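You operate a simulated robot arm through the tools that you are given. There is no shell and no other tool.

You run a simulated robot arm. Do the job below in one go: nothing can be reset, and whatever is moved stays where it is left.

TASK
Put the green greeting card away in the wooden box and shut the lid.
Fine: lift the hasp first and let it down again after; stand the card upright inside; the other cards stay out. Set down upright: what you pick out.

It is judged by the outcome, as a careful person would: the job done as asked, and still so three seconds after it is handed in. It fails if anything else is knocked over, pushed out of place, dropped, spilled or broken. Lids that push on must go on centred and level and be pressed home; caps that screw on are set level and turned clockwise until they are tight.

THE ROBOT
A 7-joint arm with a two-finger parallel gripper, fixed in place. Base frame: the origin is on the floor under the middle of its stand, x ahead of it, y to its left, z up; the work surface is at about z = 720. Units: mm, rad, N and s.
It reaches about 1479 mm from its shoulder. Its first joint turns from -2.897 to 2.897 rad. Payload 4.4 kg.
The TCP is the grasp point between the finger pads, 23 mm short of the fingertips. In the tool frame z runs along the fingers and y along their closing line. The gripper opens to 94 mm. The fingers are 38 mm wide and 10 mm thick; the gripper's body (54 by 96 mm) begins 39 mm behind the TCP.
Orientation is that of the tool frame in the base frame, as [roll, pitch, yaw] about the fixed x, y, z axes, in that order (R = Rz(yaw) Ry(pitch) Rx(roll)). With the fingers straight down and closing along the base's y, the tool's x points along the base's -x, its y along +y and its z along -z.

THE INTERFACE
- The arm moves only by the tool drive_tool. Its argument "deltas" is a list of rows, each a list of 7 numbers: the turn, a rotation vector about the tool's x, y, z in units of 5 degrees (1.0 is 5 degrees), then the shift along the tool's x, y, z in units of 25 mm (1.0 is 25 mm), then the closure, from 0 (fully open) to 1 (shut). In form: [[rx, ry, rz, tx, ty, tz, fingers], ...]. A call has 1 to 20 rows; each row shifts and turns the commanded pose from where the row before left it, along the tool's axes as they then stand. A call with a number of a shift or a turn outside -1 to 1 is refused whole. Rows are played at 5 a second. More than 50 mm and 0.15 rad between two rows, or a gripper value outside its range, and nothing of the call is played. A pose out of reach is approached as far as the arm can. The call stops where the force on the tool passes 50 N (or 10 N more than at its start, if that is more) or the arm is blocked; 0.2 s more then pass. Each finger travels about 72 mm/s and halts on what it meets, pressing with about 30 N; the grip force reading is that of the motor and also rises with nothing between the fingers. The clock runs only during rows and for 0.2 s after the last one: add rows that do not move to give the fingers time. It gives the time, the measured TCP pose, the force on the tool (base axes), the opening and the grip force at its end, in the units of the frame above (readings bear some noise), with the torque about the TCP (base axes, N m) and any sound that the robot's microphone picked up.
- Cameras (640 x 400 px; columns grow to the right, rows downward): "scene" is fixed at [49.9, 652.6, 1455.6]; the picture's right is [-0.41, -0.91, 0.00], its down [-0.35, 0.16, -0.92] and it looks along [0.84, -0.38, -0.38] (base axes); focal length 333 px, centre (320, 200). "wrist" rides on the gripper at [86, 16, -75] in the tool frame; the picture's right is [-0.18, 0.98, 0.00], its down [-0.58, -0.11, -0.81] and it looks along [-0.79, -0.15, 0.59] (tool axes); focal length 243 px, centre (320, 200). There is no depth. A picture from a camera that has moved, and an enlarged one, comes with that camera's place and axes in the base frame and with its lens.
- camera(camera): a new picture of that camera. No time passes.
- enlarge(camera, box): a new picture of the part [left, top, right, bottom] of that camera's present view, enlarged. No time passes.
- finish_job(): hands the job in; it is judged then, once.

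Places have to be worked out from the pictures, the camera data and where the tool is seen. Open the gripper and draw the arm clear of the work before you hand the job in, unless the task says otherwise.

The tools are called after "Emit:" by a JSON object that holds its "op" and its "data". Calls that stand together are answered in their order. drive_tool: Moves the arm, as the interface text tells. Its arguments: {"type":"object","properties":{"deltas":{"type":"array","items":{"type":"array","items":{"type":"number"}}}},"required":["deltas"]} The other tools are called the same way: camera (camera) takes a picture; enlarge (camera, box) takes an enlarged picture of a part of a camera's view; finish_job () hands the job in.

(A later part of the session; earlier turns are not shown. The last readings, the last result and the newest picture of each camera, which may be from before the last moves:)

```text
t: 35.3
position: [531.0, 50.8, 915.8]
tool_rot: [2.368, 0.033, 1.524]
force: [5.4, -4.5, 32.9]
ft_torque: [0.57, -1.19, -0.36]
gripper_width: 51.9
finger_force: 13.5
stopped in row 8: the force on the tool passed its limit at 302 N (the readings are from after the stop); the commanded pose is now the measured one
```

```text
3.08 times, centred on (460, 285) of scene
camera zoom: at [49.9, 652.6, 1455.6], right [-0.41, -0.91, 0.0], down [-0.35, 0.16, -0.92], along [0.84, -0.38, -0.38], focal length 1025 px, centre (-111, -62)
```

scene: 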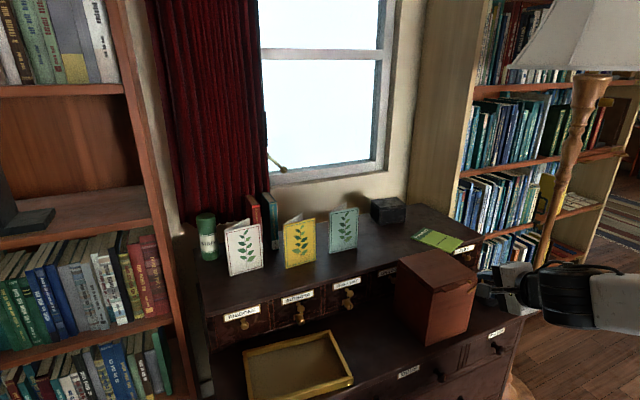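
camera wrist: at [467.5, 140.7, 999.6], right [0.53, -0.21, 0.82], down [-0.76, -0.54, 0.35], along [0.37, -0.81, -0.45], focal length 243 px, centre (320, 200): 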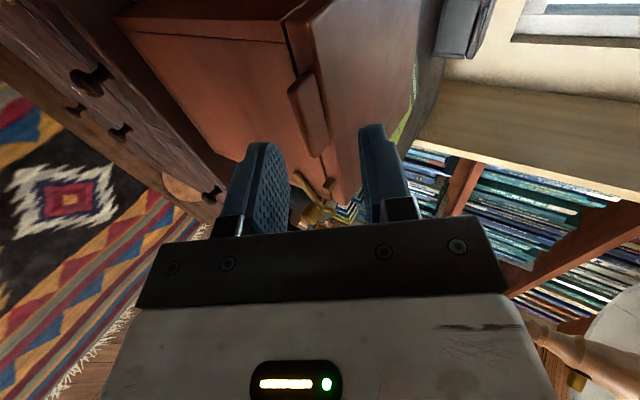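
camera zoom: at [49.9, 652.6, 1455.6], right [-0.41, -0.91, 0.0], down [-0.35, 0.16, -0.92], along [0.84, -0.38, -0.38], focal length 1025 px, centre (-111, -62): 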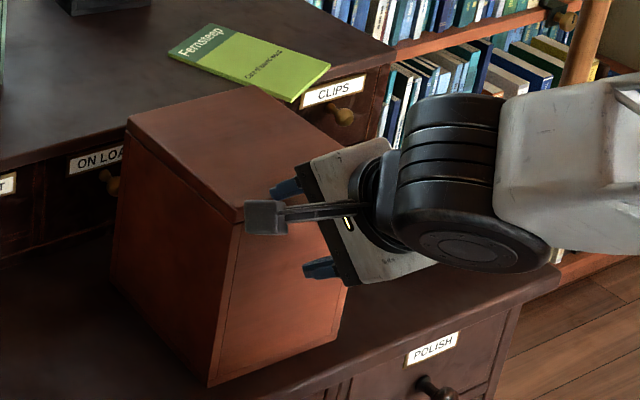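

The arm dipped while tilting quickly, and the upper finger pressed on the tab until the force limit stopped it. The arm clearly lags during fast tilts, so I'll only tilt slowly and far from anything. I lift straight up and off first.

Emit:
{"op": "drive_tool", "data": {"deltas": [[0, 0, 0, 0, 0.14, -0.143, 0.5], [0, 0, 0, 0, 0.14, -0.143, 0.45], [0, 0, 0, 0, 0.28, -0.286, 0.45], [0, 0, 0, 0, 0.28, -0.286, 0.45], [0, 0, 0, 0, 0.28, -0.286, 0.45], [0, 0, 0, 0, 0.28, -0.286, 0.45], [0, 0, 0, 0, 0, 0, 0.45]]}}

Emit:
{"op": "camera", "data": {"camera": "scene"}}

Emit:
{"op": "enlarge", "data": {"camera": "scene", "box": [380, 220, 540, 350]}}

Emit:
{"op": "camera", "data": {"camera": "wrist"}}

```text
t: 36.9
position: [529.6, 50.9, 962.7]
tool_rot: [2.373, 0.034, 1.524]
force: [-0.3, -0.1, 0.0]
ft_torque: [-0.01, 0.04, 0.0]
gripper_width: 51.7
finger_force: 0.1
```

```text
taken
```

scene: 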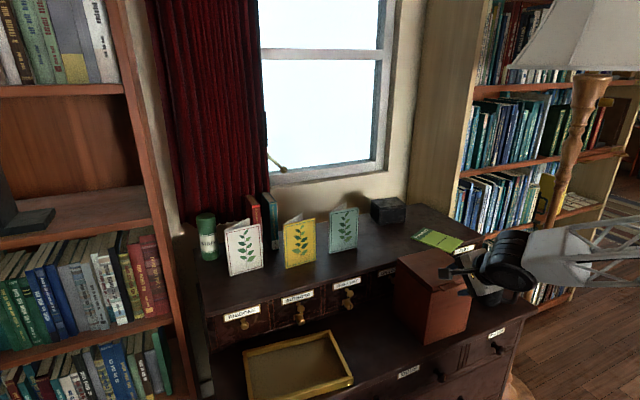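

```text
3.08 times, centred on (460, 285) of scene
camera zoom: at [49.9, 652.6, 1455.6], right [-0.41, -0.91, 0.0], down [-0.35, 0.16, -0.92], along [0.84, -0.38, -0.38], focal length 1025 px, centre (-111, -62)
```

zoom: 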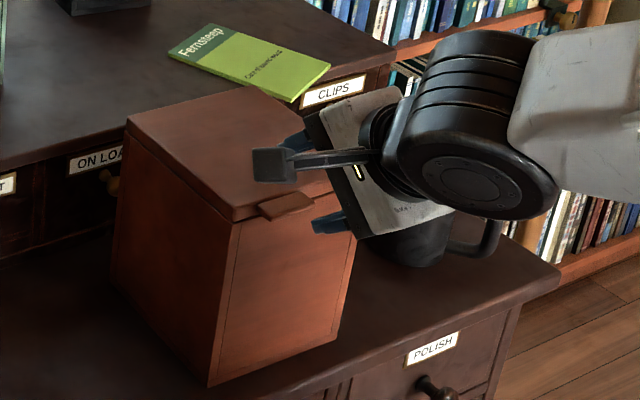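

```text
taken
camera wrist: at [492.2, 141.4, 1023.4], right [0.7, -0.19, 0.69], down [-0.66, -0.53, 0.53], along [0.26, -0.82, -0.5], focal length 243 px, centre (320, 200)
```

wrist: 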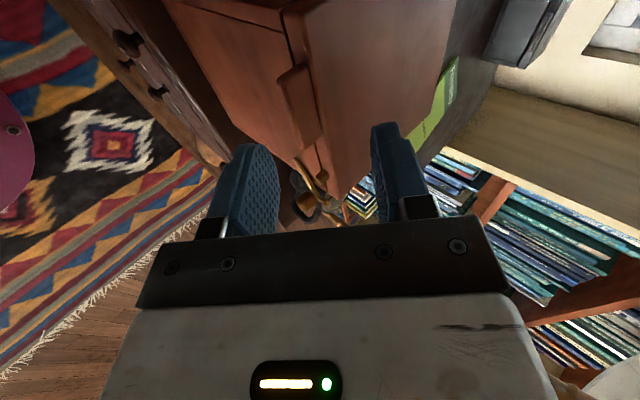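

The box and everything else is upright and it shifted only a few millimetres. I back away to free space and test slow tilting (1.5° per row) to see whether the arm tracks properly.

Emit:
{"op": "drive_tool", "data": {"deltas": [[0, 0, 0, 0, -0.1, -0.5, 0.45], [0, 0, 0, 0, -0.1, -0.5, 0.45], [0, 0, 0, 0, -0.1, -0.5, 0.45], [0, 0, 0, 0, 0, 0, 0.45]]}}

Emit:
{"op": "drive_tool", "data": {"deltas": [[-0.3, 0, 0, 0, 0, 0, 0.45], [-0.3, 0, 0, 0, 0, 0, 0.45], [-0.3, 0, 0, 0, 0, 0, 0.45], [-0.3, 0, 0, 0, 0, 0, 0.45]]}}

Emit:
{"op": "drive_tool", "data": {"deltas": [[-0.3, 0, 0, 0, 0, 0, 0.45], [-0.3, 0, 0, 0, 0, 0, 0.45], [-0.3, 0, 0, 0, 0, 0, 0.45], [-0.3, 0, 0, 0, 0, 0, 0.45]]}}

```text
t: 37.9
position: [498.5, 54.3, 983.2]
tool_rot: [2.375, 0.035, 1.523]
force: [0.5, 1.0, 0.1]
ft_torque: [-0.01, 0.05, 0.03]
gripper_width: 51.6
finger_force: 0.2
```

```text
t: 38.9
position: [499.1, 53.9, 983.4]
tool_rot: [2.272, 0.034, 1.525]
force: [-0.3, -0.1, 0.9]
ft_torque: [0.0, -0.01, 0.0]
gripper_width: 51.7
finger_force: 0.1
```

```text
t: 39.9
position: [498.6, 54.6, 983.7]
tool_rot: [2.165, 0.033, 1.523]
force: [0.0, -0.7, 0.6]
ft_torque: [0.0, 0.0, 0.0]
gripper_width: 51.7
finger_force: 0.0
```

Slow tilting tracks exactly. I correct the small twist, set a 40 mm opening and return to the pre-approach point in front of the tab.

Emit:
{"op": "drive_tool", "data": {"deltas": [[0, 0.105, 0.157, 0, 0, 0, 0.574], [0, 0.105, 0.157, 0, 0, 0, 0.574], [0, 0, 0, -0.07, -0.203, 0.372, 0.574], [0, 0, 0, -0.07, -0.203, 0.372, 0.574], [0, 0, 0, -0.07, -0.203, 0.372, 0.574], [0, 0, 0, -0.07, -0.203, 0.372, 0.574], [0, 0, 0, 0, 0, 0, 0.574]]}}

Emit:
{"op": "enlarge", "data": {"camera": "wrist", "box": [180, 60, 460, 235]}}

```text
t: 41.5
position: [516.9, 45.5, 946.2]
tool_rot: [2.167, 0.002, 1.523]
force: [-0.8, 0.3, 0.3]
ft_torque: [-0.01, 0.0, -0.04]
gripper_width: 40.0
finger_force: 0.1
```

```text
2.29 times, centred on (320, 148) of wrist
camera zoom: at [467.4, 133.8, 1000.5], right [0.54, -0.21, 0.81], down [-0.76, -0.55, 0.36], along [0.37, -0.81, -0.45], focal length 555 px, centre (320, 320)
```

zoom: 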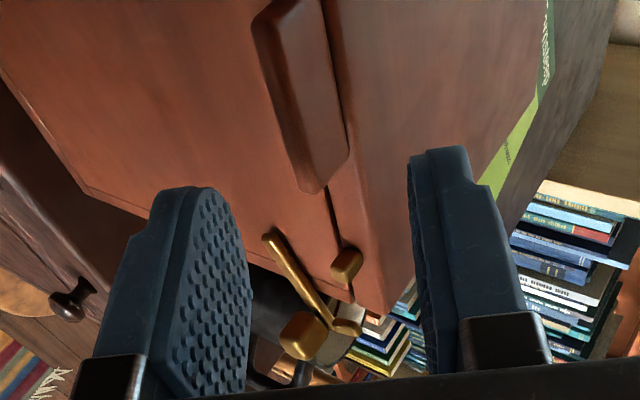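

The box has settled about 5 mm further in x (tab front at x≈554.5, y 21–73). I advance 46 mm along the fingers to get the lower finger under the tab again.

Emit:
{"op": "drive_tool", "data": {"deltas": [[0, 0, 0, 0, 0, 0.37, 0.574], [0, 0, 0, 0, 0, 0.37, 0.574], [0, 0, 0, 0, 0, 0.37, 0.574], [0, 0, 0, 0, 0, 0.37, 0.574], [0, 0, 0, 0, 0, 0.36, 0.574], [0, 0, 0, 0, 0, 0, 0.574]]}}

Emit:
{"op": "enlarge", "data": {"camera": "wrist", "box": [180, 60, 460, 235]}}

```text
t: 42.9
position: [555.3, 43.4, 918.5]
tool_rot: [2.166, 0.003, 1.522]
force: [1.5, 0.3, 0.0]
ft_torque: [0.0, 0.0, 0.0]
gripper_width: 40.0
finger_force: 0.0
```

```text
2.29 times, centred on (320, 148) of wrist
camera zoom: at [505.8, 131.9, 974.8], right [0.54, -0.21, 0.81], down [-0.76, -0.55, 0.36], along [0.37, -0.81, -0.45], focal length 555 px, centre (320, 320)
```

zoom: 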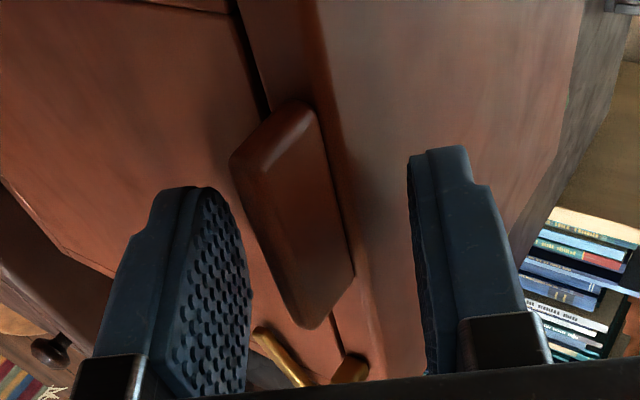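

Positioned as planned. I lift straight up about 37 mm slowly with no rotation.

Emit:
{"op": "drive_tool", "data": {"deltas": [[0, 0, 0, 0, 0.152, -0.103, 0.574], [0, 0, 0, 0, 0.152, -0.103, 0.574], [0, 0, 0, 0, 0.152, -0.103, 0.574], [0, 0, 0, 0, 0.152, -0.103, 0.574], [0, 0, 0, 0, 0.152, -0.103, 0.574], [0, 0, 0, 0, 0.152, -0.103, 0.574], [0, 0, 0, 0, 0.152, -0.103, 0.574], [0, 0, 0, 0, 0.152, -0.103, 0.574], [0, 0, 0, 0, 0, 0, 0.574]]}}

Emit:
{"op": "enlarge", "data": {"camera": "wrist", "box": [180, 60, 460, 235]}}

Emit:
{"op": "enlarge", "data": {"camera": "scene", "box": [380, 220, 540, 350]}}

```text
t: 44.9
position: [554.9, 43.4, 958.0]
tool_rot: [2.166, 0.002, 1.523]
force: [-1.5, -0.3, -1.1]
ft_torque: [-0.04, 0.03, 0.03]
gripper_width: 40.3
finger_force: 0.9
```

```text
2.29 times, centred on (320, 148) of wrist
camera zoom: at [505.1, 132.6, 1011.3], right [0.54, -0.21, 0.81], down [-0.76, -0.55, 0.36], along [0.37, -0.81, -0.45], focal length 555 px, centre (320, 320)
```

zoom: 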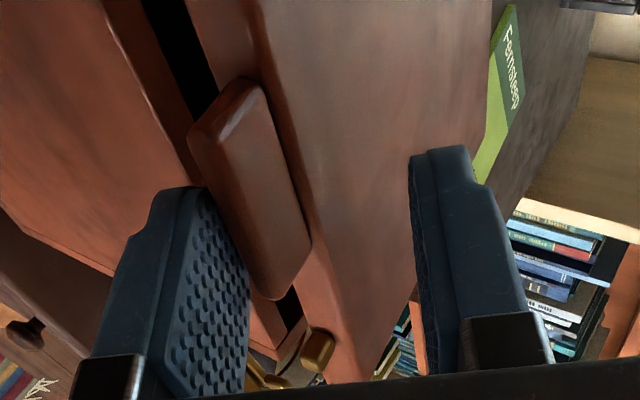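

```text
3.08 times, centred on (460, 285) of scene
camera zoom: at [49.9, 652.6, 1455.6], right [-0.41, -0.91, 0.0], down [-0.35, 0.16, -0.92], along [0.84, -0.38, -0.38], focal length 1025 px, centre (-111, -62)
```

zoom: 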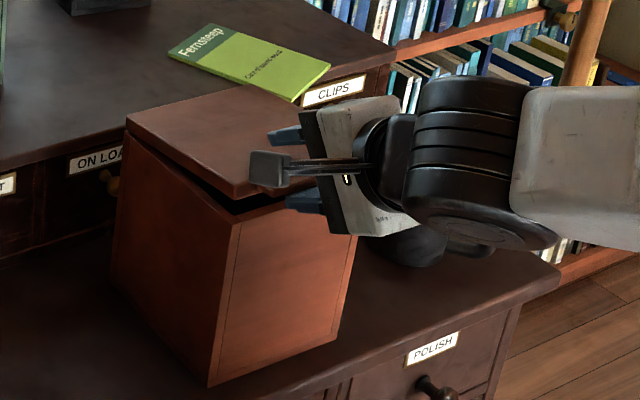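

The lid rests on the lower finger, about 8° open. I slide the finger forward under the lid in 4 mm steps.

Emit:
{"op": "drive_tool", "data": {"deltas": [[0, 0, 0, 0, 0.09, 0.132, 0.574], [0, 0, 0, 0, 0.09, 0.132, 0.574], [0, 0, 0, 0, 0.09, 0.132, 0.574], [0, 0, 0, 0, 0.09, 0.132, 0.574], [0, 0, 0, 0, 0.09, 0.132, 0.574], [0, 0, 0, 0, 0, 0, 0.574]]}}

Emit:
{"op": "enlarge", "data": {"camera": "wrist", "box": [180, 60, 460, 235]}}

Emit:
{"op": "enlarge", "data": {"camera": "scene", "box": [380, 220, 540, 350]}}

```text
t: 46.3
position: [575.4, 43.4, 956.6]
tool_rot: [2.164, 0.001, 1.522]
force: [-0.4, -0.5, -0.3]
ft_torque: [-0.02, 0.0, 0.06]
gripper_width: 40.5
finger_force: 0.7
```

```text
2.29 times, centred on (320, 148) of wrist
camera zoom: at [525.1, 131.9, 1010.8], right [0.54, -0.21, 0.81], down [-0.76, -0.55, 0.36], along [0.37, -0.81, -0.45], focal length 555 px, centre (320, 320)
```

zoom: 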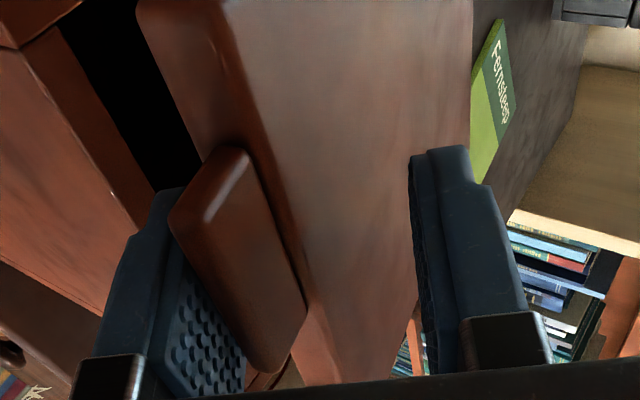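

```text
3.08 times, centred on (460, 285) of scene
camera zoom: at [49.9, 652.6, 1455.6], right [-0.41, -0.91, 0.0], down [-0.35, 0.16, -0.92], along [0.84, -0.38, -0.38], focal length 1025 px, centre (-111, -62)
```

zoom: 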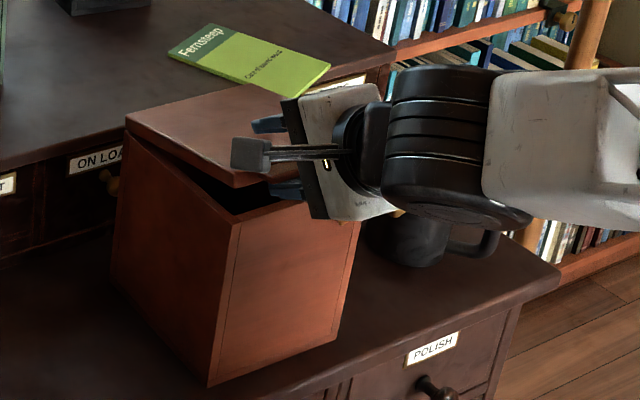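

The finger now overlaps the lid by about 35 mm and the lid is ~13° open with tiny forces. I swing up along the hinge arc slowly, 1.5° per row.

Emit:
{"op": "drive_tool", "data": {"deltas": [[0.3, 0, 0, 0, 0.16, -0.041, 0.574], [0.3, 0, 0, 0, 0.16, -0.041, 0.574], [0.3, 0, 0, 0, 0.16, -0.041, 0.574], [0.3, 0, 0, 0, 0.16, -0.041, 0.574], [0.3, 0, 0, 0, 0.16, -0.041, 0.574], [0.3, 0, 0, 0, 0.16, -0.041, 0.574], [0.3, 0, 0, 0, 0.16, -0.041, 0.574], [0.3, 0, 0, 0, 0.16, -0.041, 0.574], [0.3, 0, 0, 0, 0.16, -0.041, 0.574], [0.3, 0, 0, 0, 0.16, -0.041, 0.574]]}}

Emit:
{"op": "enlarge", "data": {"camera": "wrist", "box": [180, 60, 460, 235]}}

Emit:
{"op": "enlarge", "data": {"camera": "scene", "box": [380, 220, 540, 350]}}

```text
t: 48.5
position: [593.5, 43.1, 995.0]
tool_rot: [2.43, 0.0, 1.524]
force: [-0.1, 0.2, -1.3]
ft_torque: [0.0, -0.01, -0.04]
gripper_width: 40.3
finger_force: 0.0
```

```text
2.29 times, centred on (320, 148) of wrist
camera zoom: at [559.5, 130.5, 1060.5], right [0.73, -0.22, 0.64], down [-0.64, -0.55, 0.54], along [0.24, -0.81, -0.54], focal length 555 px, centre (320, 320)
```

zoom: 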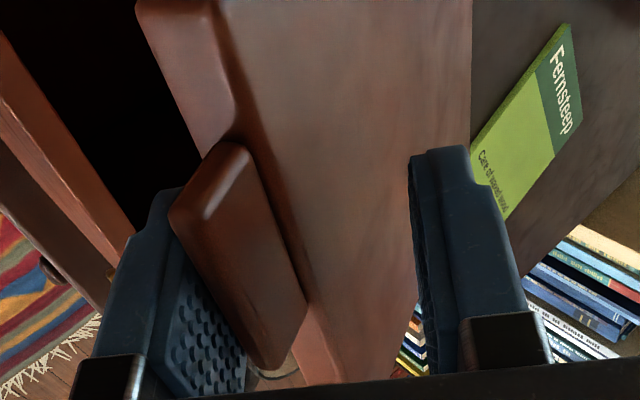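

```text
3.08 times, centred on (460, 285) of scene
camera zoom: at [49.9, 652.6, 1455.6], right [-0.41, -0.91, 0.0], down [-0.35, 0.16, -0.92], along [0.84, -0.38, -0.38], focal length 1025 px, centre (-111, -62)
```

zoom: 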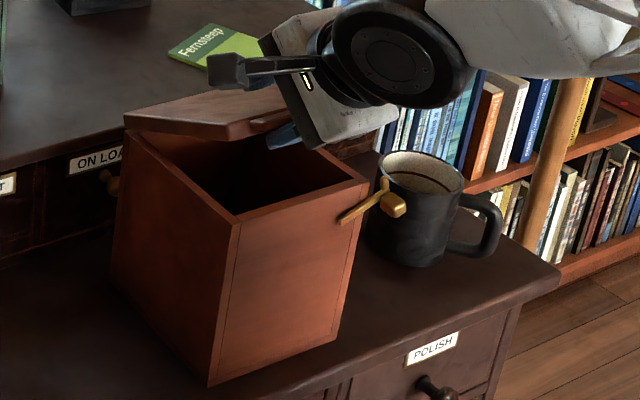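

The tab holds its place in the gripper view and the lid is ~28° open. I continue the arc.

Emit:
{"op": "drive_tool", "data": {"deltas": [[0.3, 0, 0, 0, 0.16, -0.041, 0.574], [0.3, 0, 0, 0, 0.16, -0.041, 0.574], [0.3, 0, 0, 0, 0.16, -0.041, 0.574], [0.3, 0, 0, 0, 0.16, -0.041, 0.574], [0.3, 0, 0, 0, 0.16, -0.041, 0.574], [0.3, 0, 0, 0, 0.16, -0.041, 0.574], [0.3, 0, 0, 0, 0.16, -0.041, 0.574], [0.3, 0, 0, 0, 0.16, -0.041, 0.574], [0.3, 0, 0, 0, 0.16, -0.041, 0.574], [0.3, 0, 0, 0, 0.16, -0.041, 0.574], [0.3, 0, 0, 0, 0.16, -0.041, 0.574], [0.3, 0, 0, 0, 0.16, -0.041, 0.574], [0.3, 0, 0, 0, 0.16, -0.041, 0.574], [0.3, 0, 0, 0, 0.16, -0.041, 0.574]]}}

Emit:
{"op": "enlarge", "data": {"camera": "wrist", "box": [180, 60, 460, 235]}}

Emit:
{"op": "enlarge", "data": {"camera": "scene", "box": [380, 220, 540, 350]}}

```text
t: 51.5
position: [634.2, 40.0, 1033.8]
tool_rot: [2.793, 0.003, 1.524]
force: [0.2, 0.1, -0.3]
ft_torque: [-0.03, 0.0, 0.02]
gripper_width: 40.4
finger_force: 0.1
```

```text
2.29 times, centred on (320, 148) of wrist
camera zoom: at [626.8, 127.0, 1109.4], right [0.91, -0.23, 0.33], down [-0.4, -0.56, 0.72], along [0.02, -0.8, -0.61], focal length 555 px, centre (320, 320)
```

zoom: 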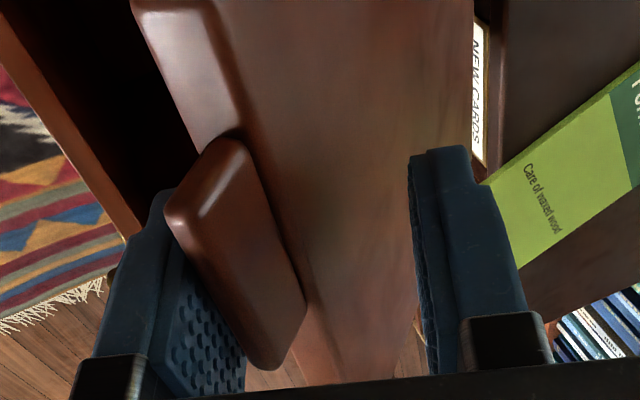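

```text
3.08 times, centred on (460, 285) of scene
camera zoom: at [49.9, 652.6, 1455.6], right [-0.41, -0.91, 0.0], down [-0.35, 0.16, -0.92], along [0.84, -0.38, -0.38], focal length 1025 px, centre (-111, -62)
```

zoom: 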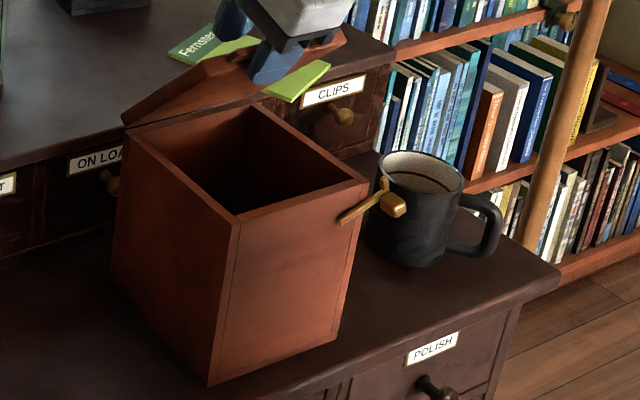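

The lid is ~49° open. I continue until the tool is vertical.

Emit:
{"op": "drive_tool", "data": {"deltas": [[0.3, 0, 0, 0, 0.16, -0.041, 0.574], [0.3, 0, 0, 0, 0.16, -0.041, 0.574], [0.3, 0, 0, 0, 0.16, -0.041, 0.574], [0.3, 0, 0, 0, 0.16, -0.041, 0.574], [0.3, 0, 0, 0, 0.16, -0.041, 0.574], [0.3, 0, 0, 0, 0.16, -0.041, 0.574], [0.3, 0, 0, 0, 0.16, -0.041, 0.574], [0.3, 0, 0, 0, 0.16, -0.041, 0.574], [0.3, 0, 0, 0, 0.16, -0.041, 0.574], [0.3, 0, 0, 0, 0.16, -0.041, 0.574], [0.3, 0, 0, 0, 0.16, -0.041, 0.574], [0.3, 0, 0, 0, 0.16, -0.041, 0.574], [0.3, 0, 0, 0, 0.16, -0.041, 0.574]]}}

Emit:
{"op": "camera", "data": {"camera": "wrist"}}

Emit:
{"op": "enlarge", "data": {"camera": "scene", "box": [380, 200, 540, 330]}}

```text
t: 54.3
position: [681.6, 37.6, 1057.1]
tool_rot: [3.134, 0.003, 1.525]
force: [-0.8, 0.3, 0.5]
ft_torque: [-0.01, 0.0, 0.01]
gripper_width: 40.4
finger_force: 0.2
```

```text
taken
camera wrist: at [701.3, 123.1, 1131.1], right [0.97, -0.23, 0.01], down [-0.14, -0.57, 0.81], along [-0.18, -0.79, -0.59], focal length 243 px, centre (320, 200)
```

wrist: 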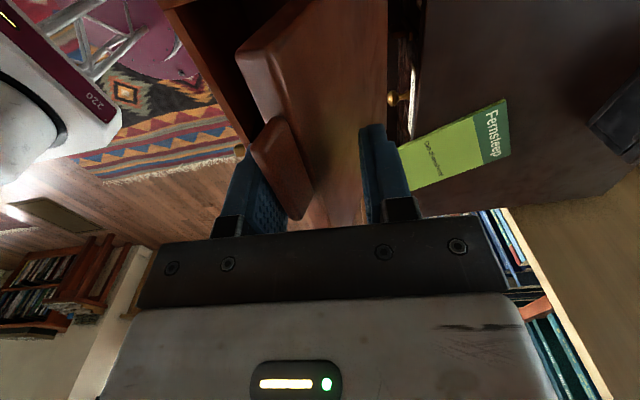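

```text
3.08 times, centred on (460, 265) of scene
camera zoom: at [49.9, 652.6, 1455.6], right [-0.41, -0.91, 0.0], down [-0.35, 0.16, -0.92], along [0.84, -0.38, -0.38], focal length 1025 px, centre (-111, 0)
```

zoom: 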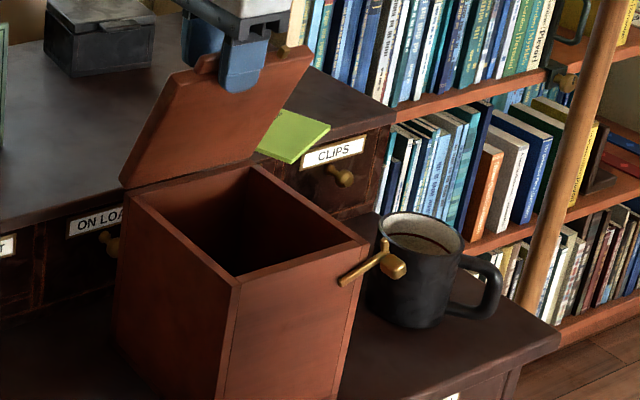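

The lid is ~68° open with the vertical tool straddling its edge. I push it gently backward toward and just past vertical.

Emit:
{"op": "drive_tool", "data": {"deltas": [[0, 0, 0, 0, 0.16, 0, 0.574], [0, 0, 0, 0, 0.16, 0, 0.574], [0, 0, 0, 0, 0.16, 0, 0.574], [0, 0, 0, 0, 0.16, 0, 0.574], [0, 0, 0, 0, 0.16, 0, 0.574], [0, 0, 0, 0, 0.16, 0, 0.574], [0, 0, 0, 0, 0.16, 0, 0.574], [0, 0, 0, 0, 0.16, 0, 0.574], [0, 0, 0, 0, 0.16, 0, 0.574], [0, 0, 0, 0, 0.16, 0, 0.574], [0, 0, 0, 0, 0.16, 0, 0.574], [0, 0, 0, 0, 0.16, 0, 0.574], [0, 0, 0, 0, 0.16, 0, 0.574], [0, 0, 0, 0, 0.16, 0, 0.574]]}}

Emit:
{"op": "enlarge", "data": {"camera": "scene", "box": [380, 200, 540, 330]}}

Emit:
{"op": "camera", "data": {"camera": "wrist"}}

```text
t: 57.3
position: [737.8, 34.9, 1057.0]
tool_rot: [3.134, 0.002, 1.523]
force: [-0.7, 0.0, 0.4]
ft_torque: [0.02, -0.01, 0.0]
gripper_width: 40.0
finger_force: 0.0
```

```text
3.08 times, centred on (460, 265) of scene
camera zoom: at [49.9, 652.6, 1455.6], right [-0.41, -0.91, 0.0], down [-0.35, 0.16, -0.92], along [0.84, -0.38, -0.38], focal length 1025 px, centre (-111, 0)
```

zoom: 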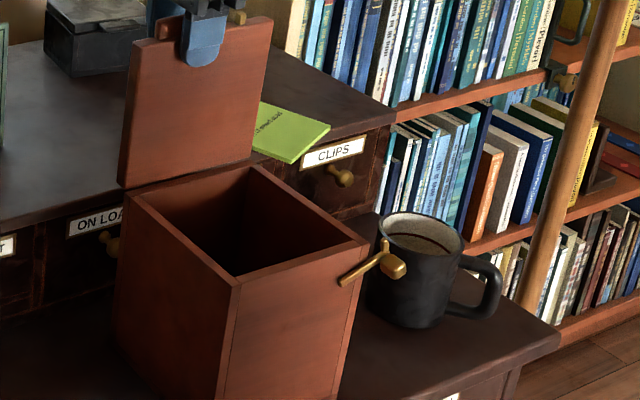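

```text
taken
camera wrist: at [756.1, 120.4, 1131.4], right [0.97, -0.23, 0.01], down [-0.14, -0.57, 0.81], along [-0.18, -0.79, -0.59], focal length 243 px, centre (320, 200)
```

wrist: 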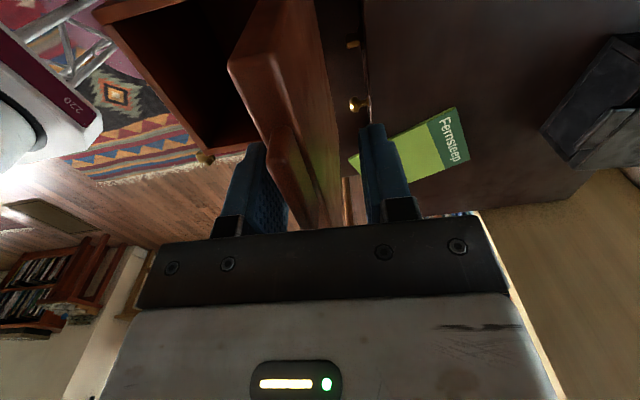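

The lid is near vertical (~86°). I push another 28 mm to go past vertical, watching for a stop.

Emit:
{"op": "drive_tool", "data": {"deltas": [[0, 0, 0, 0, 0.16, 0, 0.574], [0, 0, 0, 0, 0.16, 0, 0.574], [0, 0, 0, 0, 0.16, 0, 0.574], [0, 0, 0, 0, 0.16, 0, 0.574], [0, 0, 0, 0, 0.16, 0, 0.574], [0, 0, 0, 0, 0.16, 0, 0.574], [0, 0, 0, 0, 0.16, 0, 0.574]]}}

Emit:
{"op": "enlarge", "data": {"camera": "scene", "box": [380, 180, 540, 310]}}

Emit:
{"op": "camera", "data": {"camera": "wrist"}}

```text
t: 58.9
position: [767.0, 34.0, 1058.0]
tool_rot: [3.133, 0.002, 1.525]
force: [0.3, -0.2, -0.5]
ft_torque: [-0.03, 0.0, 0.01]
gripper_width: 40.1
finger_force: 0.1
```

```text
3.08 times, centred on (460, 245) of scene
camera zoom: at [49.9, 652.6, 1455.6], right [-0.41, -0.91, 0.0], down [-0.35, 0.16, -0.92], along [0.84, -0.38, -0.38], focal length 1025 px, centre (-111, 62)
```

zoom: 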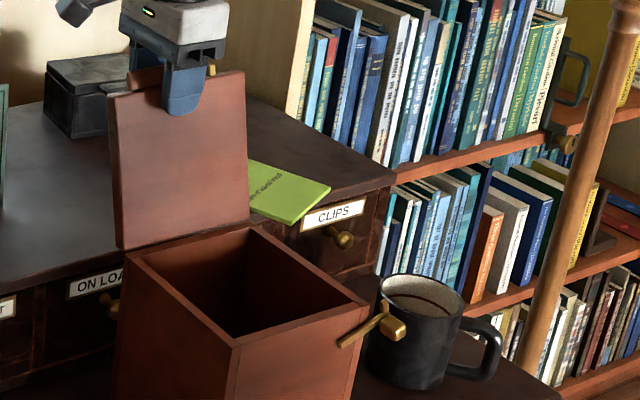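

```text
taken
camera wrist: at [784.9, 119.1, 1131.3], right [0.97, -0.23, 0.01], down [-0.14, -0.57, 0.81], along [-0.18, -0.79, -0.59], focal length 243 px, centre (320, 200)
```

wrist: 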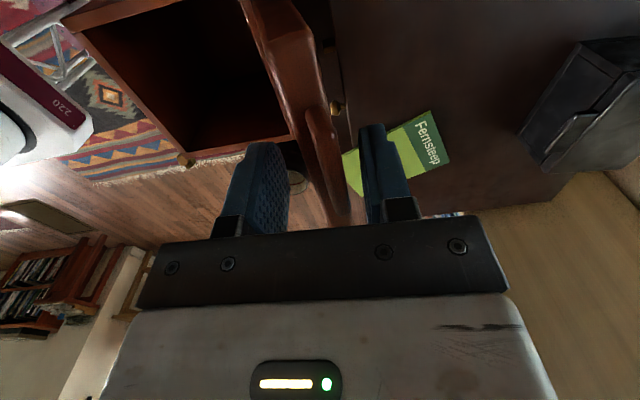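

The lid is past vertical and stands free between the fingers, resting on its own stop. I raise the gripper straight up off it and check that it stays.

Emit:
{"op": "drive_tool", "data": {"deltas": [[0, 0, 0, 0, -0.04, -0.2, 0.574], [0, 0, 0, 0, 0, -0.3, 0.574], [0, 0, 0, 0, 0, -0.4, 0.574], [0, 0, 0, 0, 0, -0.6, 0.574], [0, 0, 0, 0, 0, -0.8, 0.574], [0, 0, 0, 0, 0, -0.8, 0.574], [0, 0, 0, 0, 0, -0.8, 0.574], [0, 0, 0, 0, 0, -0.8, 0.4], [0, 0, 0, 0, 0, -0.8, 0.2], [0, 0, 0, 0, 0, -0.8, 0]]}}

Emit:
{"op": "camera", "data": {"camera": "scene"}}

Emit:
{"op": "camera", "data": {"camera": "wrist"}}

```text
t: 61.1
position: [765.1, 34.7, 1213.8]
tool_rot: [3.136, 0.002, 1.523]
force: [-0.4, 0.1, -0.2]
ft_torque: [0.03, 0.0, 0.02]
gripper_width: 93.9
finger_force: 0.0
```

```text
taken
```

scene: 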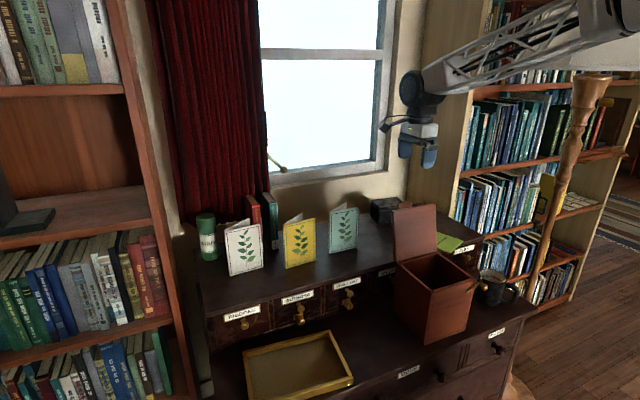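

```text
taken
camera wrist: at [783.6, 119.9, 1288.2], right [0.97, -0.23, 0.01], down [-0.14, -0.57, 0.81], along [-0.18, -0.79, -0.59], focal length 243 px, centre (320, 200)
```

wrist: 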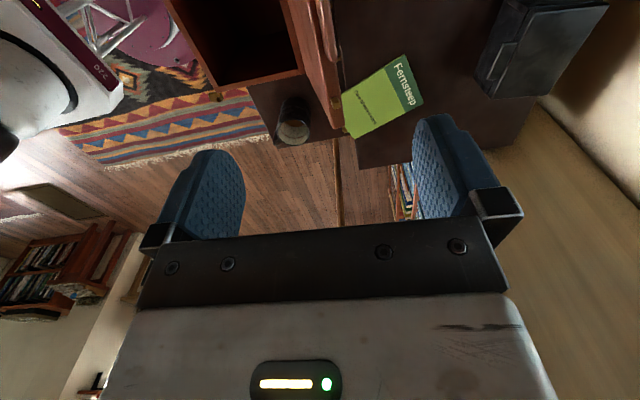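

The lid stays open by itself and everything is in place. Next I move over toward the green card to measure it from above.

Emit:
{"op": "drive_tool", "data": {"deltas": [[0, 0, 0, 0.92, 0.377, 0, 0], [0, 0, 0, 0.92, 0.377, 0, 0], [0, 0, 0, 0.92, 0.377, 0, 0], [0, 0, 0, 0.92, 0.377, 0, 0], [0, 0, 0, 0.92, 0.377, 0, 0], [0, 0, 0, 0.92, 0.377, 0, 0], [0, 0, 0, 0.92, 0.377, 0, 0], [0, 0, 0, 0.92, 0.377, 0, 0], [0, 0, 0, 0.92, 0.377, 0, 0], [0, 0, 0, 0.92, 0.377, 0, 0], [0, 0, 0, 0, 0, 0, 0]]}}

Emit:
{"op": "camera", "data": {"camera": "wrist"}}

Emit:
{"op": "camera", "data": {"camera": "scene"}}

```text
t: 63.5
position: [869.6, 258.2, 1215.5]
tool_rot: [3.134, 0.002, 1.526]
force: [-1.7, -0.1, 0.6]
ft_torque: [0.01, -0.02, 0.0]
gripper_width: 94.0
finger_force: 0.0
```

```text
taken
camera wrist: at [887.9, 344.4, 1289.0], right [0.97, -0.23, 0.01], down [-0.14, -0.57, 0.81], along [-0.18, -0.79, -0.59], focal length 243 px, centre (320, 200)
```

wrist: 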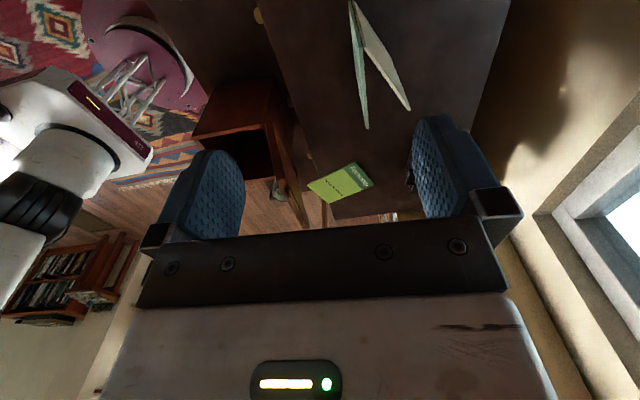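

```text
taken
```

scene: 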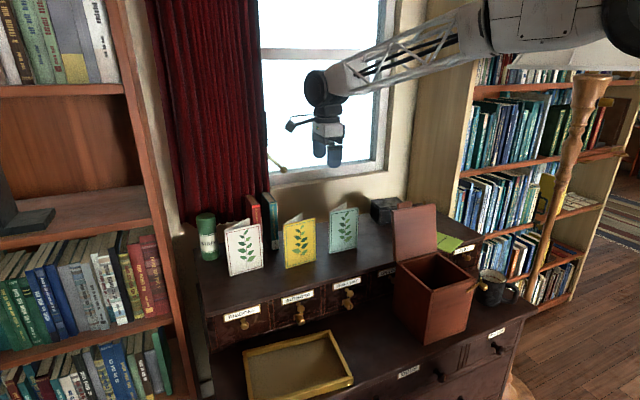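

Emit:
{"op": "enlarge", "data": {"camera": "wrist", "box": [300, 0, 460, 140]}}

Emit:
{"op": "enlarge", "data": {"camera": "scene", "box": [320, 195, 370, 260]}}

```text
2.86 times, centred on (380, 70) of wrist
camera zoom: at [887.9, 344.4, 1289.0], right [0.97, -0.23, 0.01], down [-0.14, -0.57, 0.81], along [-0.18, -0.79, -0.59], focal length 693 px, centre (149, 571)
```

zoom: 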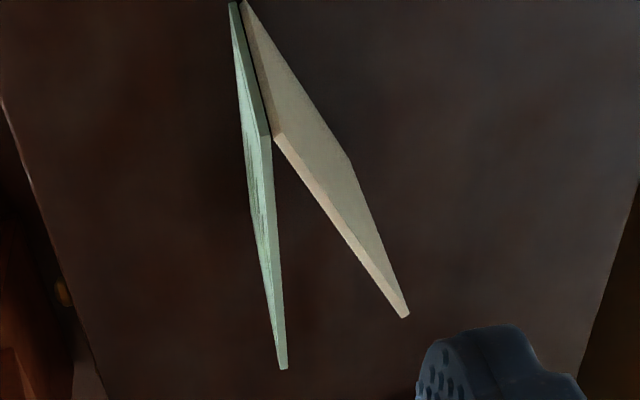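

```text
6.15 times, centred on (345, 228) of scene
camera zoom: at [49.9, 652.6, 1455.6], right [-0.41, -0.91, 0.0], down [-0.35, 0.16, -0.92], along [0.84, -0.38, -0.38], focal length 2050 px, centre (166, 31)
```

zoom: 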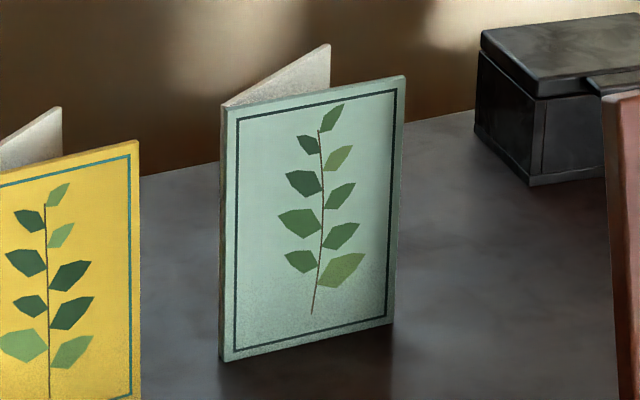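

Triangulating with both cameras puts the front panel from the fold at (907, 231) to the free edge at (903, 128), with its top at z≈1019. The back leaf goes to (956, 145) and the shelf is at z≈866. I'll pinch the front panel near its free edge with one finger inside the V, so I hover there first.

Emit:
{"op": "drive_tool", "data": {"deltas": [[0, 0, 0, -0.5475, 0.196, 0.7275, 0.3], [0, 0, 0, -0.5475, 0.196, 0.7275, 0.5], [0, 0, 0, -0.5475, 0.196, 0.7275, 0.702], [0, 0, 0, -0.5475, 0.196, 0.7275, 0.702], [0, 0, 0, -0.5475, 0.196, 0.7275, 0.702], [0, 0, 0, -0.5475, 0.196, 0.7275, 0.702], [0, 0, 0, -0.5475, 0.196, 0.7275, 0.702], [0, 0, 0, -0.5475, 0.196, 0.7275, 0.702], [0, 0, 0, 0, 0, 0, 0.702]]}}

Emit:
{"op": "camera", "data": {"camera": "wrist"}}

Emit:
{"op": "enlarge", "data": {"camera": "scene", "box": [280, 150, 400, 265]}}

```text
t: 65.5
position: [904.1, 148.0, 1069.4]
tool_rot: [3.135, 0.002, 1.523]
force: [-0.1, 0.1, -0.1]
ft_torque: [0.04, 0.04, -0.02]
gripper_width: 27.9
finger_force: 0.1
```

```text
taken
camera wrist: at [923.0, 232.6, 1143.4], right [0.97, -0.23, 0.01], down [-0.14, -0.57, 0.81], along [-0.18, -0.79, -0.59], focal length 243 px, centre (320, 200)
```

wrist: 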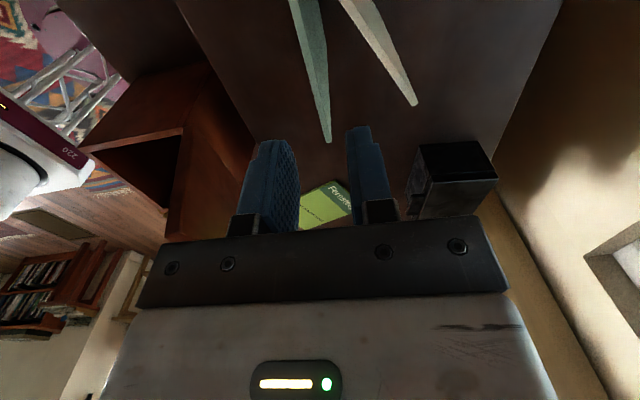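

```text
3.48 times, centred on (340, 208) of scene
camera zoom: at [49.9, 652.6, 1455.6], right [-0.41, -0.91, 0.0], down [-0.35, 0.16, -0.92], along [0.84, -0.38, -0.38], focal length 1159 px, centre (250, 174)
```

zoom: 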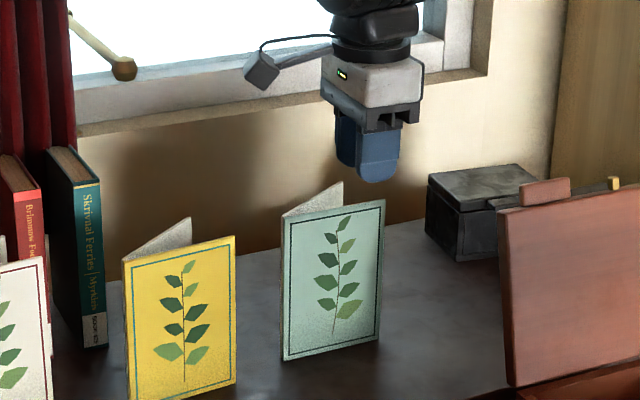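

Emit:
{"op": "enlarge", "data": {"camera": "wrist", "box": [240, 0, 440, 220]}}

```text
1.82 times, centred on (340, 110) of wrist
camera zoom: at [923.0, 232.6, 1143.4], right [0.97, -0.23, 0.01], down [-0.14, -0.57, 0.81], along [-0.18, -0.79, -0.59], focal length 441 px, centre (284, 364)
```

zoom: 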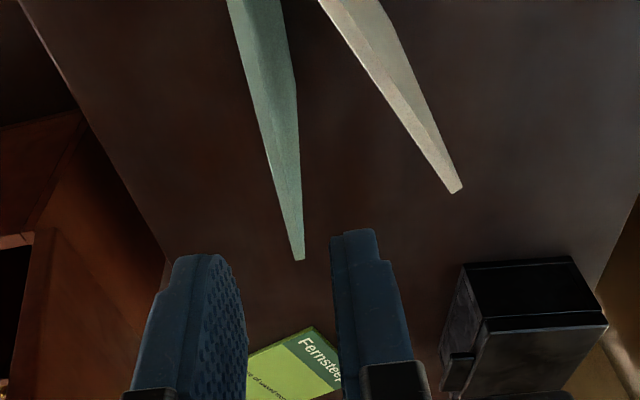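

The panel's free edge is at about (905, 128), nearly centred between the fingers, and the inside finger clears the back leaf by about 11 mm. I shift 1.5 mm and go down 64 mm.

Emit:
{"op": "drive_tool", "data": {"deltas": [[0, 0, 0, 0, 0.06, 0.3, 0.702], [0, 0, 0, 0, 0, 0.4, 0.702], [0, 0, 0, 0, 0, 0.4, 0.702], [0, 0, 0, 0, 0, 0.4, 0.702], [0, 0, 0, 0, 0, 0.4, 0.702], [0, 0, 0, 0, 0, 0.4, 0.702], [0, 0, 0, 0, 0, 0.28, 0.702], [0, 0, 0, 0, 0, 0, 0.702]]}}

Emit:
{"op": "camera", "data": {"camera": "wrist"}}

Emit:
{"op": "enlarge", "data": {"camera": "wrist", "box": [220, 40, 440, 230]}}

Emit:
{"op": "enlarge", "data": {"camera": "scene", "box": [310, 185, 385, 260]}}

```text
t: 67.3
position: [905.0, 148.7, 1004.0]
tool_rot: [3.134, 0.001, 1.524]
force: [-0.6, -0.1, 0.2]
ft_torque: [-0.02, -0.01, -0.02]
gripper_width: 28.2
finger_force: 0.0
```

```text
taken
camera wrist: at [923.9, 233.4, 1078.4], right [0.97, -0.23, 0.01], down [-0.14, -0.57, 0.81], along [-0.18, -0.79, -0.59], focal length 243 px, centre (320, 200)
```

wrist: 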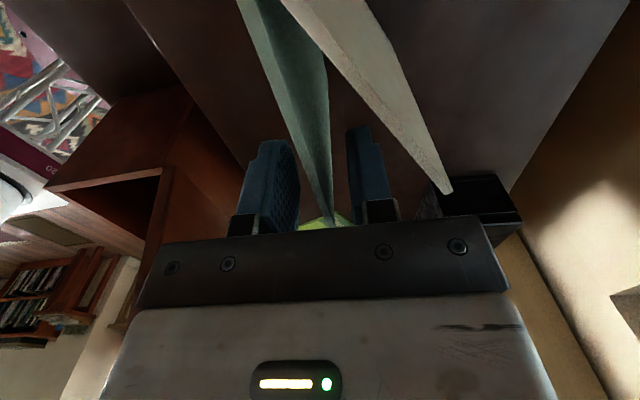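

```text
2.11 times, centred on (330, 135) of wrist
camera zoom: at [923.9, 233.4, 1078.4], right [0.97, -0.23, 0.01], down [-0.14, -0.57, 0.81], along [-0.18, -0.79, -0.59], focal length 511 px, centre (299, 337)
```

zoom: 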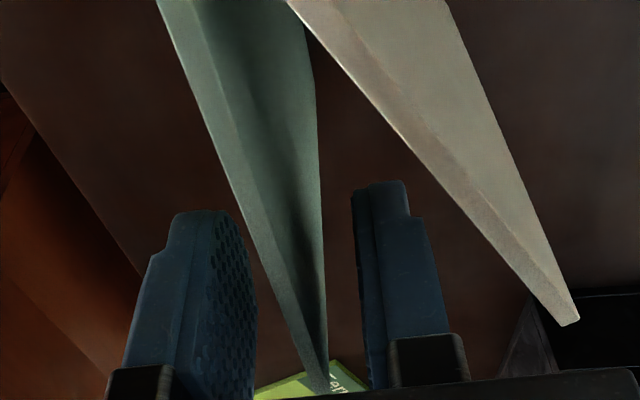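

```text
5.33 times, centred on (348, 222) of scene
camera zoom: at [49.9, 652.6, 1455.6], right [-0.41, -0.91, 0.0], down [-0.35, 0.16, -0.92], along [0.84, -0.38, -0.38], focal length 1777 px, centre (173, 80)
```

zoom: 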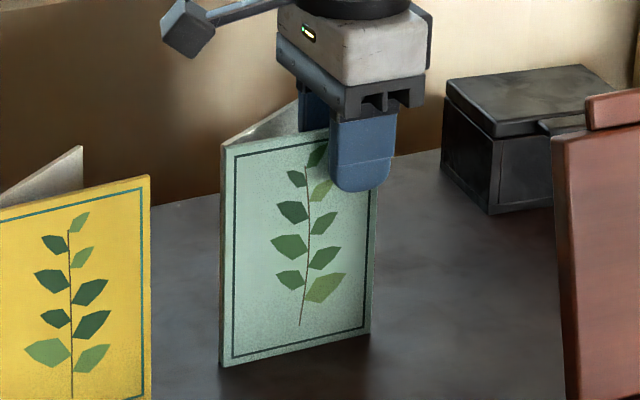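

The front panel is between the pads and the back leaf is outside the rear finger. I close slowly onto the panel.

Emit:
{"op": "drive_tool", "data": {"deltas": [[0, 0, 0, 0, 0, 0, 0.76], [0, 0, 0, 0, 0, 0, 0.82], [0, 0, 0, 0, 0, 0, 0.88], [0, 0, 0, 0, 0, 0, 0.92], [0, 0, 0, 0, 0, 0, 0.96], [0, 0, 0, 0, 0, 0, 1], [0, 0, 0, 0, 0, 0, 1], [0, 0, 0, 0, 0, 0, 1]]}}

Emit:
{"op": "enlarge", "data": {"camera": "wrist", "box": [220, 40, 440, 230]}}

Emit:
{"op": "enlarge", "data": {"camera": "scene", "box": [310, 185, 385, 260]}}

```text
t: 69.1
position: [906.1, 148.1, 1004.5]
tool_rot: [3.135, 0.001, 1.523]
force: [-0.7, 0.2, -0.4]
ft_torque: [0.01, 0.04, 0.0]
gripper_width: 3.0
finger_force: 29.9
```

```text
2.11 times, centred on (330, 135) of wrist
camera zoom: at [923.9, 233.3, 1078.5], right [0.97, -0.23, 0.01], down [-0.14, -0.57, 0.81], along [-0.18, -0.79, -0.59], focal length 511 px, centre (299, 337)
```

zoom: 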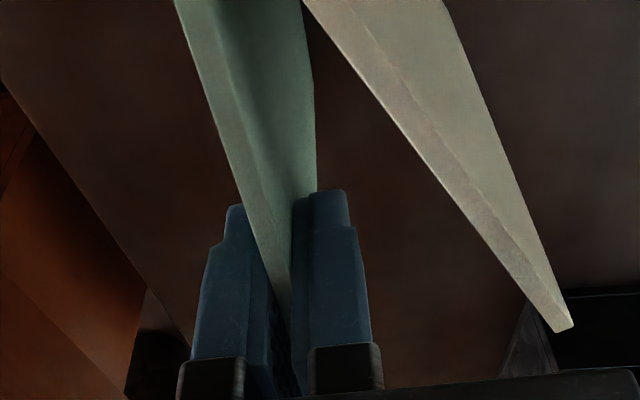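

```text
5.33 times, centred on (348, 222) of scene
camera zoom: at [49.9, 652.6, 1455.6], right [-0.41, -0.91, 0.0], down [-0.35, 0.16, -0.92], along [0.84, -0.38, -0.38], focal length 1777 px, centre (173, 80)
```

zoom: 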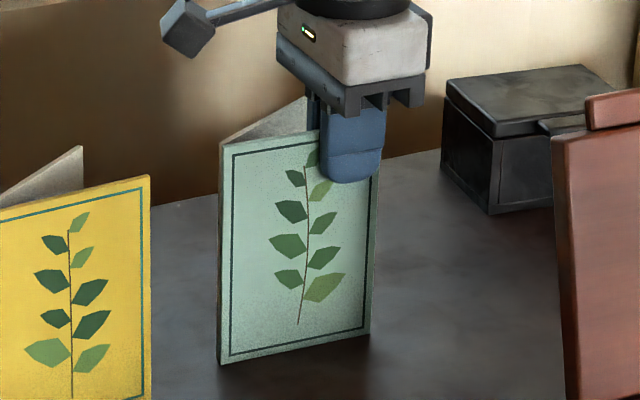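

The card is gripped (3 mm thick, 30 N). I lift it slowly a little and check it hangs straight.

Emit:
{"op": "drive_tool", "data": {"deltas": [[0, 0, 0, 0, 0, -0.1, 1], [0, 0, 0, 0, 0, -0.2, 1], [0, 0, 0, 0, 0, -0.3, 1], [0, 0, 0, 0, 0, -0.4, 1], [0, 0, 0, 0, 0, -0.5, 1], [0, 0, 0, 0, 0, 0, 1]]}}

Emit:
{"op": "enlarge", "data": {"camera": "scene", "box": [300, 165, 390, 260]}}

```text
t: 70.5
position: [906.4, 146.1, 1042.1]
tool_rot: [3.134, 0.002, 1.524]
force: [-0.1, -0.1, 0.2]
ft_torque: [-0.05, 0.0, 0.0]
gripper_width: 3.0
finger_force: 29.9
```

```text
4.21 times, centred on (345, 212) of scene
camera zoom: at [49.9, 652.6, 1455.6], right [-0.41, -0.91, 0.0], down [-0.35, 0.16, -0.92], along [0.84, -0.38, -0.38], focal length 1403 px, centre (215, 147)
```

zoom: 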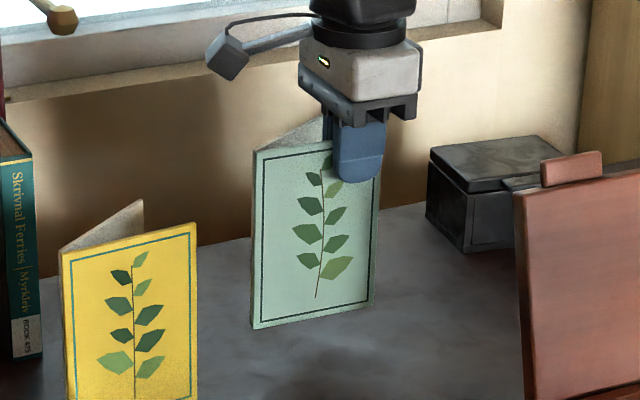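

The card hangs straight and free. I raise it well above the open lid and carry it over the box.

Emit:
{"op": "drive_tool", "data": {"deltas": [[0, 0, 0, 0, 0, -0.6, 1], [0, 0, 0, 0, 0, -0.8, 1], [0, 0, 0, 0, 0, -0.8, 1], [0, 0, 0, 0, 0, -0.8, 1], [0, 0, 0, 0, 0, -0.8, 1], [0, 0, 0, 0, 0, -0.8, 1], [0, 0, 0, 0, 0, -0.8, 1], [0, 0, 0, 0, 0, -0.8, 1], [0, 0, 0, 0, 0, -0.8, 1], [0, 0, 0, 0, 0, -0.8, 1], [0, 0, 0, 0, 0, -0.8, 1], [0, 0, 0, 0, 0, 0, 1]]}}

Emit:
{"op": "drive_tool", "data": {"deltas": [[0, 0, 0, -0.3, -0.45, 0, 1], [0, 0, 0, -0.45, -0.7, 0, 1], [0, 0, 0, -0.483, -0.75, 0, 1], [0, 0, 0, -0.483, -0.75, 0, 1], [0, 0, 0, -0.483, -0.75, 0, 1], [0, 0, 0, -0.483, -0.75, 0, 1], [0, 0, 0, -0.483, -0.75, 0, 1], [0, 0, 0, -0.483, -0.75, 0, 1], [0, 0, 0, -0.483, -0.75, 0, 1], [0, 0, 0, -0.483, -0.75, 0, 1], [0, 0, 0, -0.483, -0.75, 0, 1], [0, 0, 0, -0.483, -0.75, 0, 1], [0, 0, 0, -0.483, -0.75, 0, 1], [0, 0, 0, -0.483, -0.75, 0, 1], [0, 0, 0, -0.22, -0.35, 0, 1], [0, 0, 0, 0, 0, 0, 1]]}}

Emit:
{"op": "camera", "data": {"camera": "scene"}}

Emit:
{"op": "camera", "data": {"camera": "wrist"}}

```text
t: 73.1
position: [904.4, 149.1, 1257.3]
tool_rot: [3.135, 0.001, 1.524]
force: [0.1, -0.3, 0.4]
ft_torque: [-0.02, -0.04, 0.03]
gripper_width: 3.1
finger_force: 29.8
```

```text
t: 76.5
position: [633.9, -7.7, 1256.2]
tool_rot: [3.135, 0.003, 1.524]
force: [-0.1, 0.3, -0.4]
ft_torque: [0.03, -0.02, 0.01]
gripper_width: 2.7
finger_force: 29.8
```

```text
taken
```

scene: 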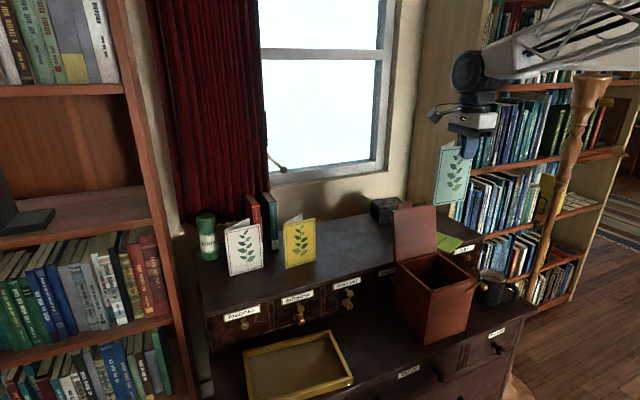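

```text
taken
camera wrist: at [651.5, 76.6, 1330.4], right [0.97, -0.23, 0.01], down [-0.14, -0.57, 0.81], along [-0.18, -0.79, -0.59], focal length 243 px, centre (320, 200)
```

wrist: 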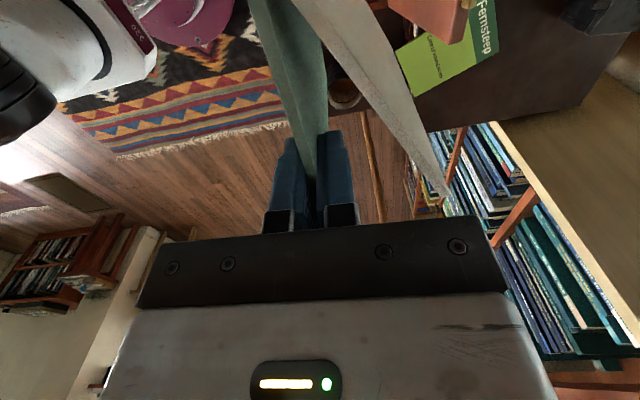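

The card is over the box. I go down until the card's bottom is just above the rim and check alignment.

Emit:
{"op": "drive_tool", "data": {"deltas": [[0, 0, 0, 0, 0, 0.6, 1], [0, 0, 0, 0, 0, 0.8, 1], [0, 0, 0, 0, 0, 0.8, 1], [0, 0, 0, 0, 0, 0.8, 1], [0, 0, 0, 0, 0, 0.8, 1], [0, 0, 0, 0, 0, 0.8, 1], [0, 0, 0, 0, 0, 0.8, 1], [0, 0, 0, 0, 0, 0.8, 1], [0, 0, 0, 0, 0, 0.8, 1], [0, 0, 0, 0, 0, 0.5, 1], [0, 0, 0, 0, 0, 0, 1]]}}

Emit:
{"op": "enlarge", "data": {"camera": "scene", "box": [380, 190, 540, 310]}}

Emit:
{"op": "camera", "data": {"camera": "wrist"}}

```text
t: 78.9
position: [635.2, -8.8, 1069.2]
tool_rot: [3.134, 0.002, 1.522]
force: [0.4, 1.0, -0.6]
ft_torque: [0.01, -0.01, -0.02]
gripper_width: 3.0
finger_force: 30.0
```

```text
3.33 times, centred on (460, 250) of scene
camera zoom: at [49.9, 652.6, 1455.6], right [-0.41, -0.91, 0.0], down [-0.35, 0.16, -0.92], along [0.84, -0.38, -0.38], focal length 1111 px, centre (-147, 33)
```

zoom: 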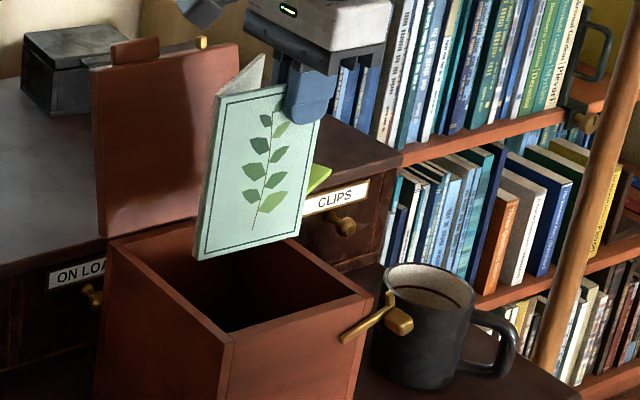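

```text
taken
camera wrist: at [653.3, 76.5, 1143.4], right [0.97, -0.23, 0.01], down [-0.14, -0.57, 0.81], along [-0.18, -0.79, -0.59], focal length 243 px, centre (320, 200)
```

wrist: 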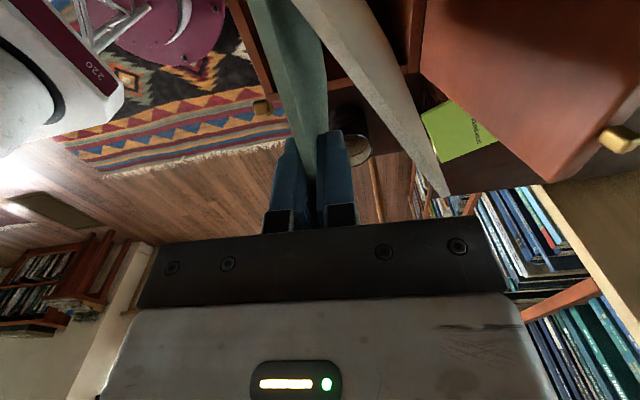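

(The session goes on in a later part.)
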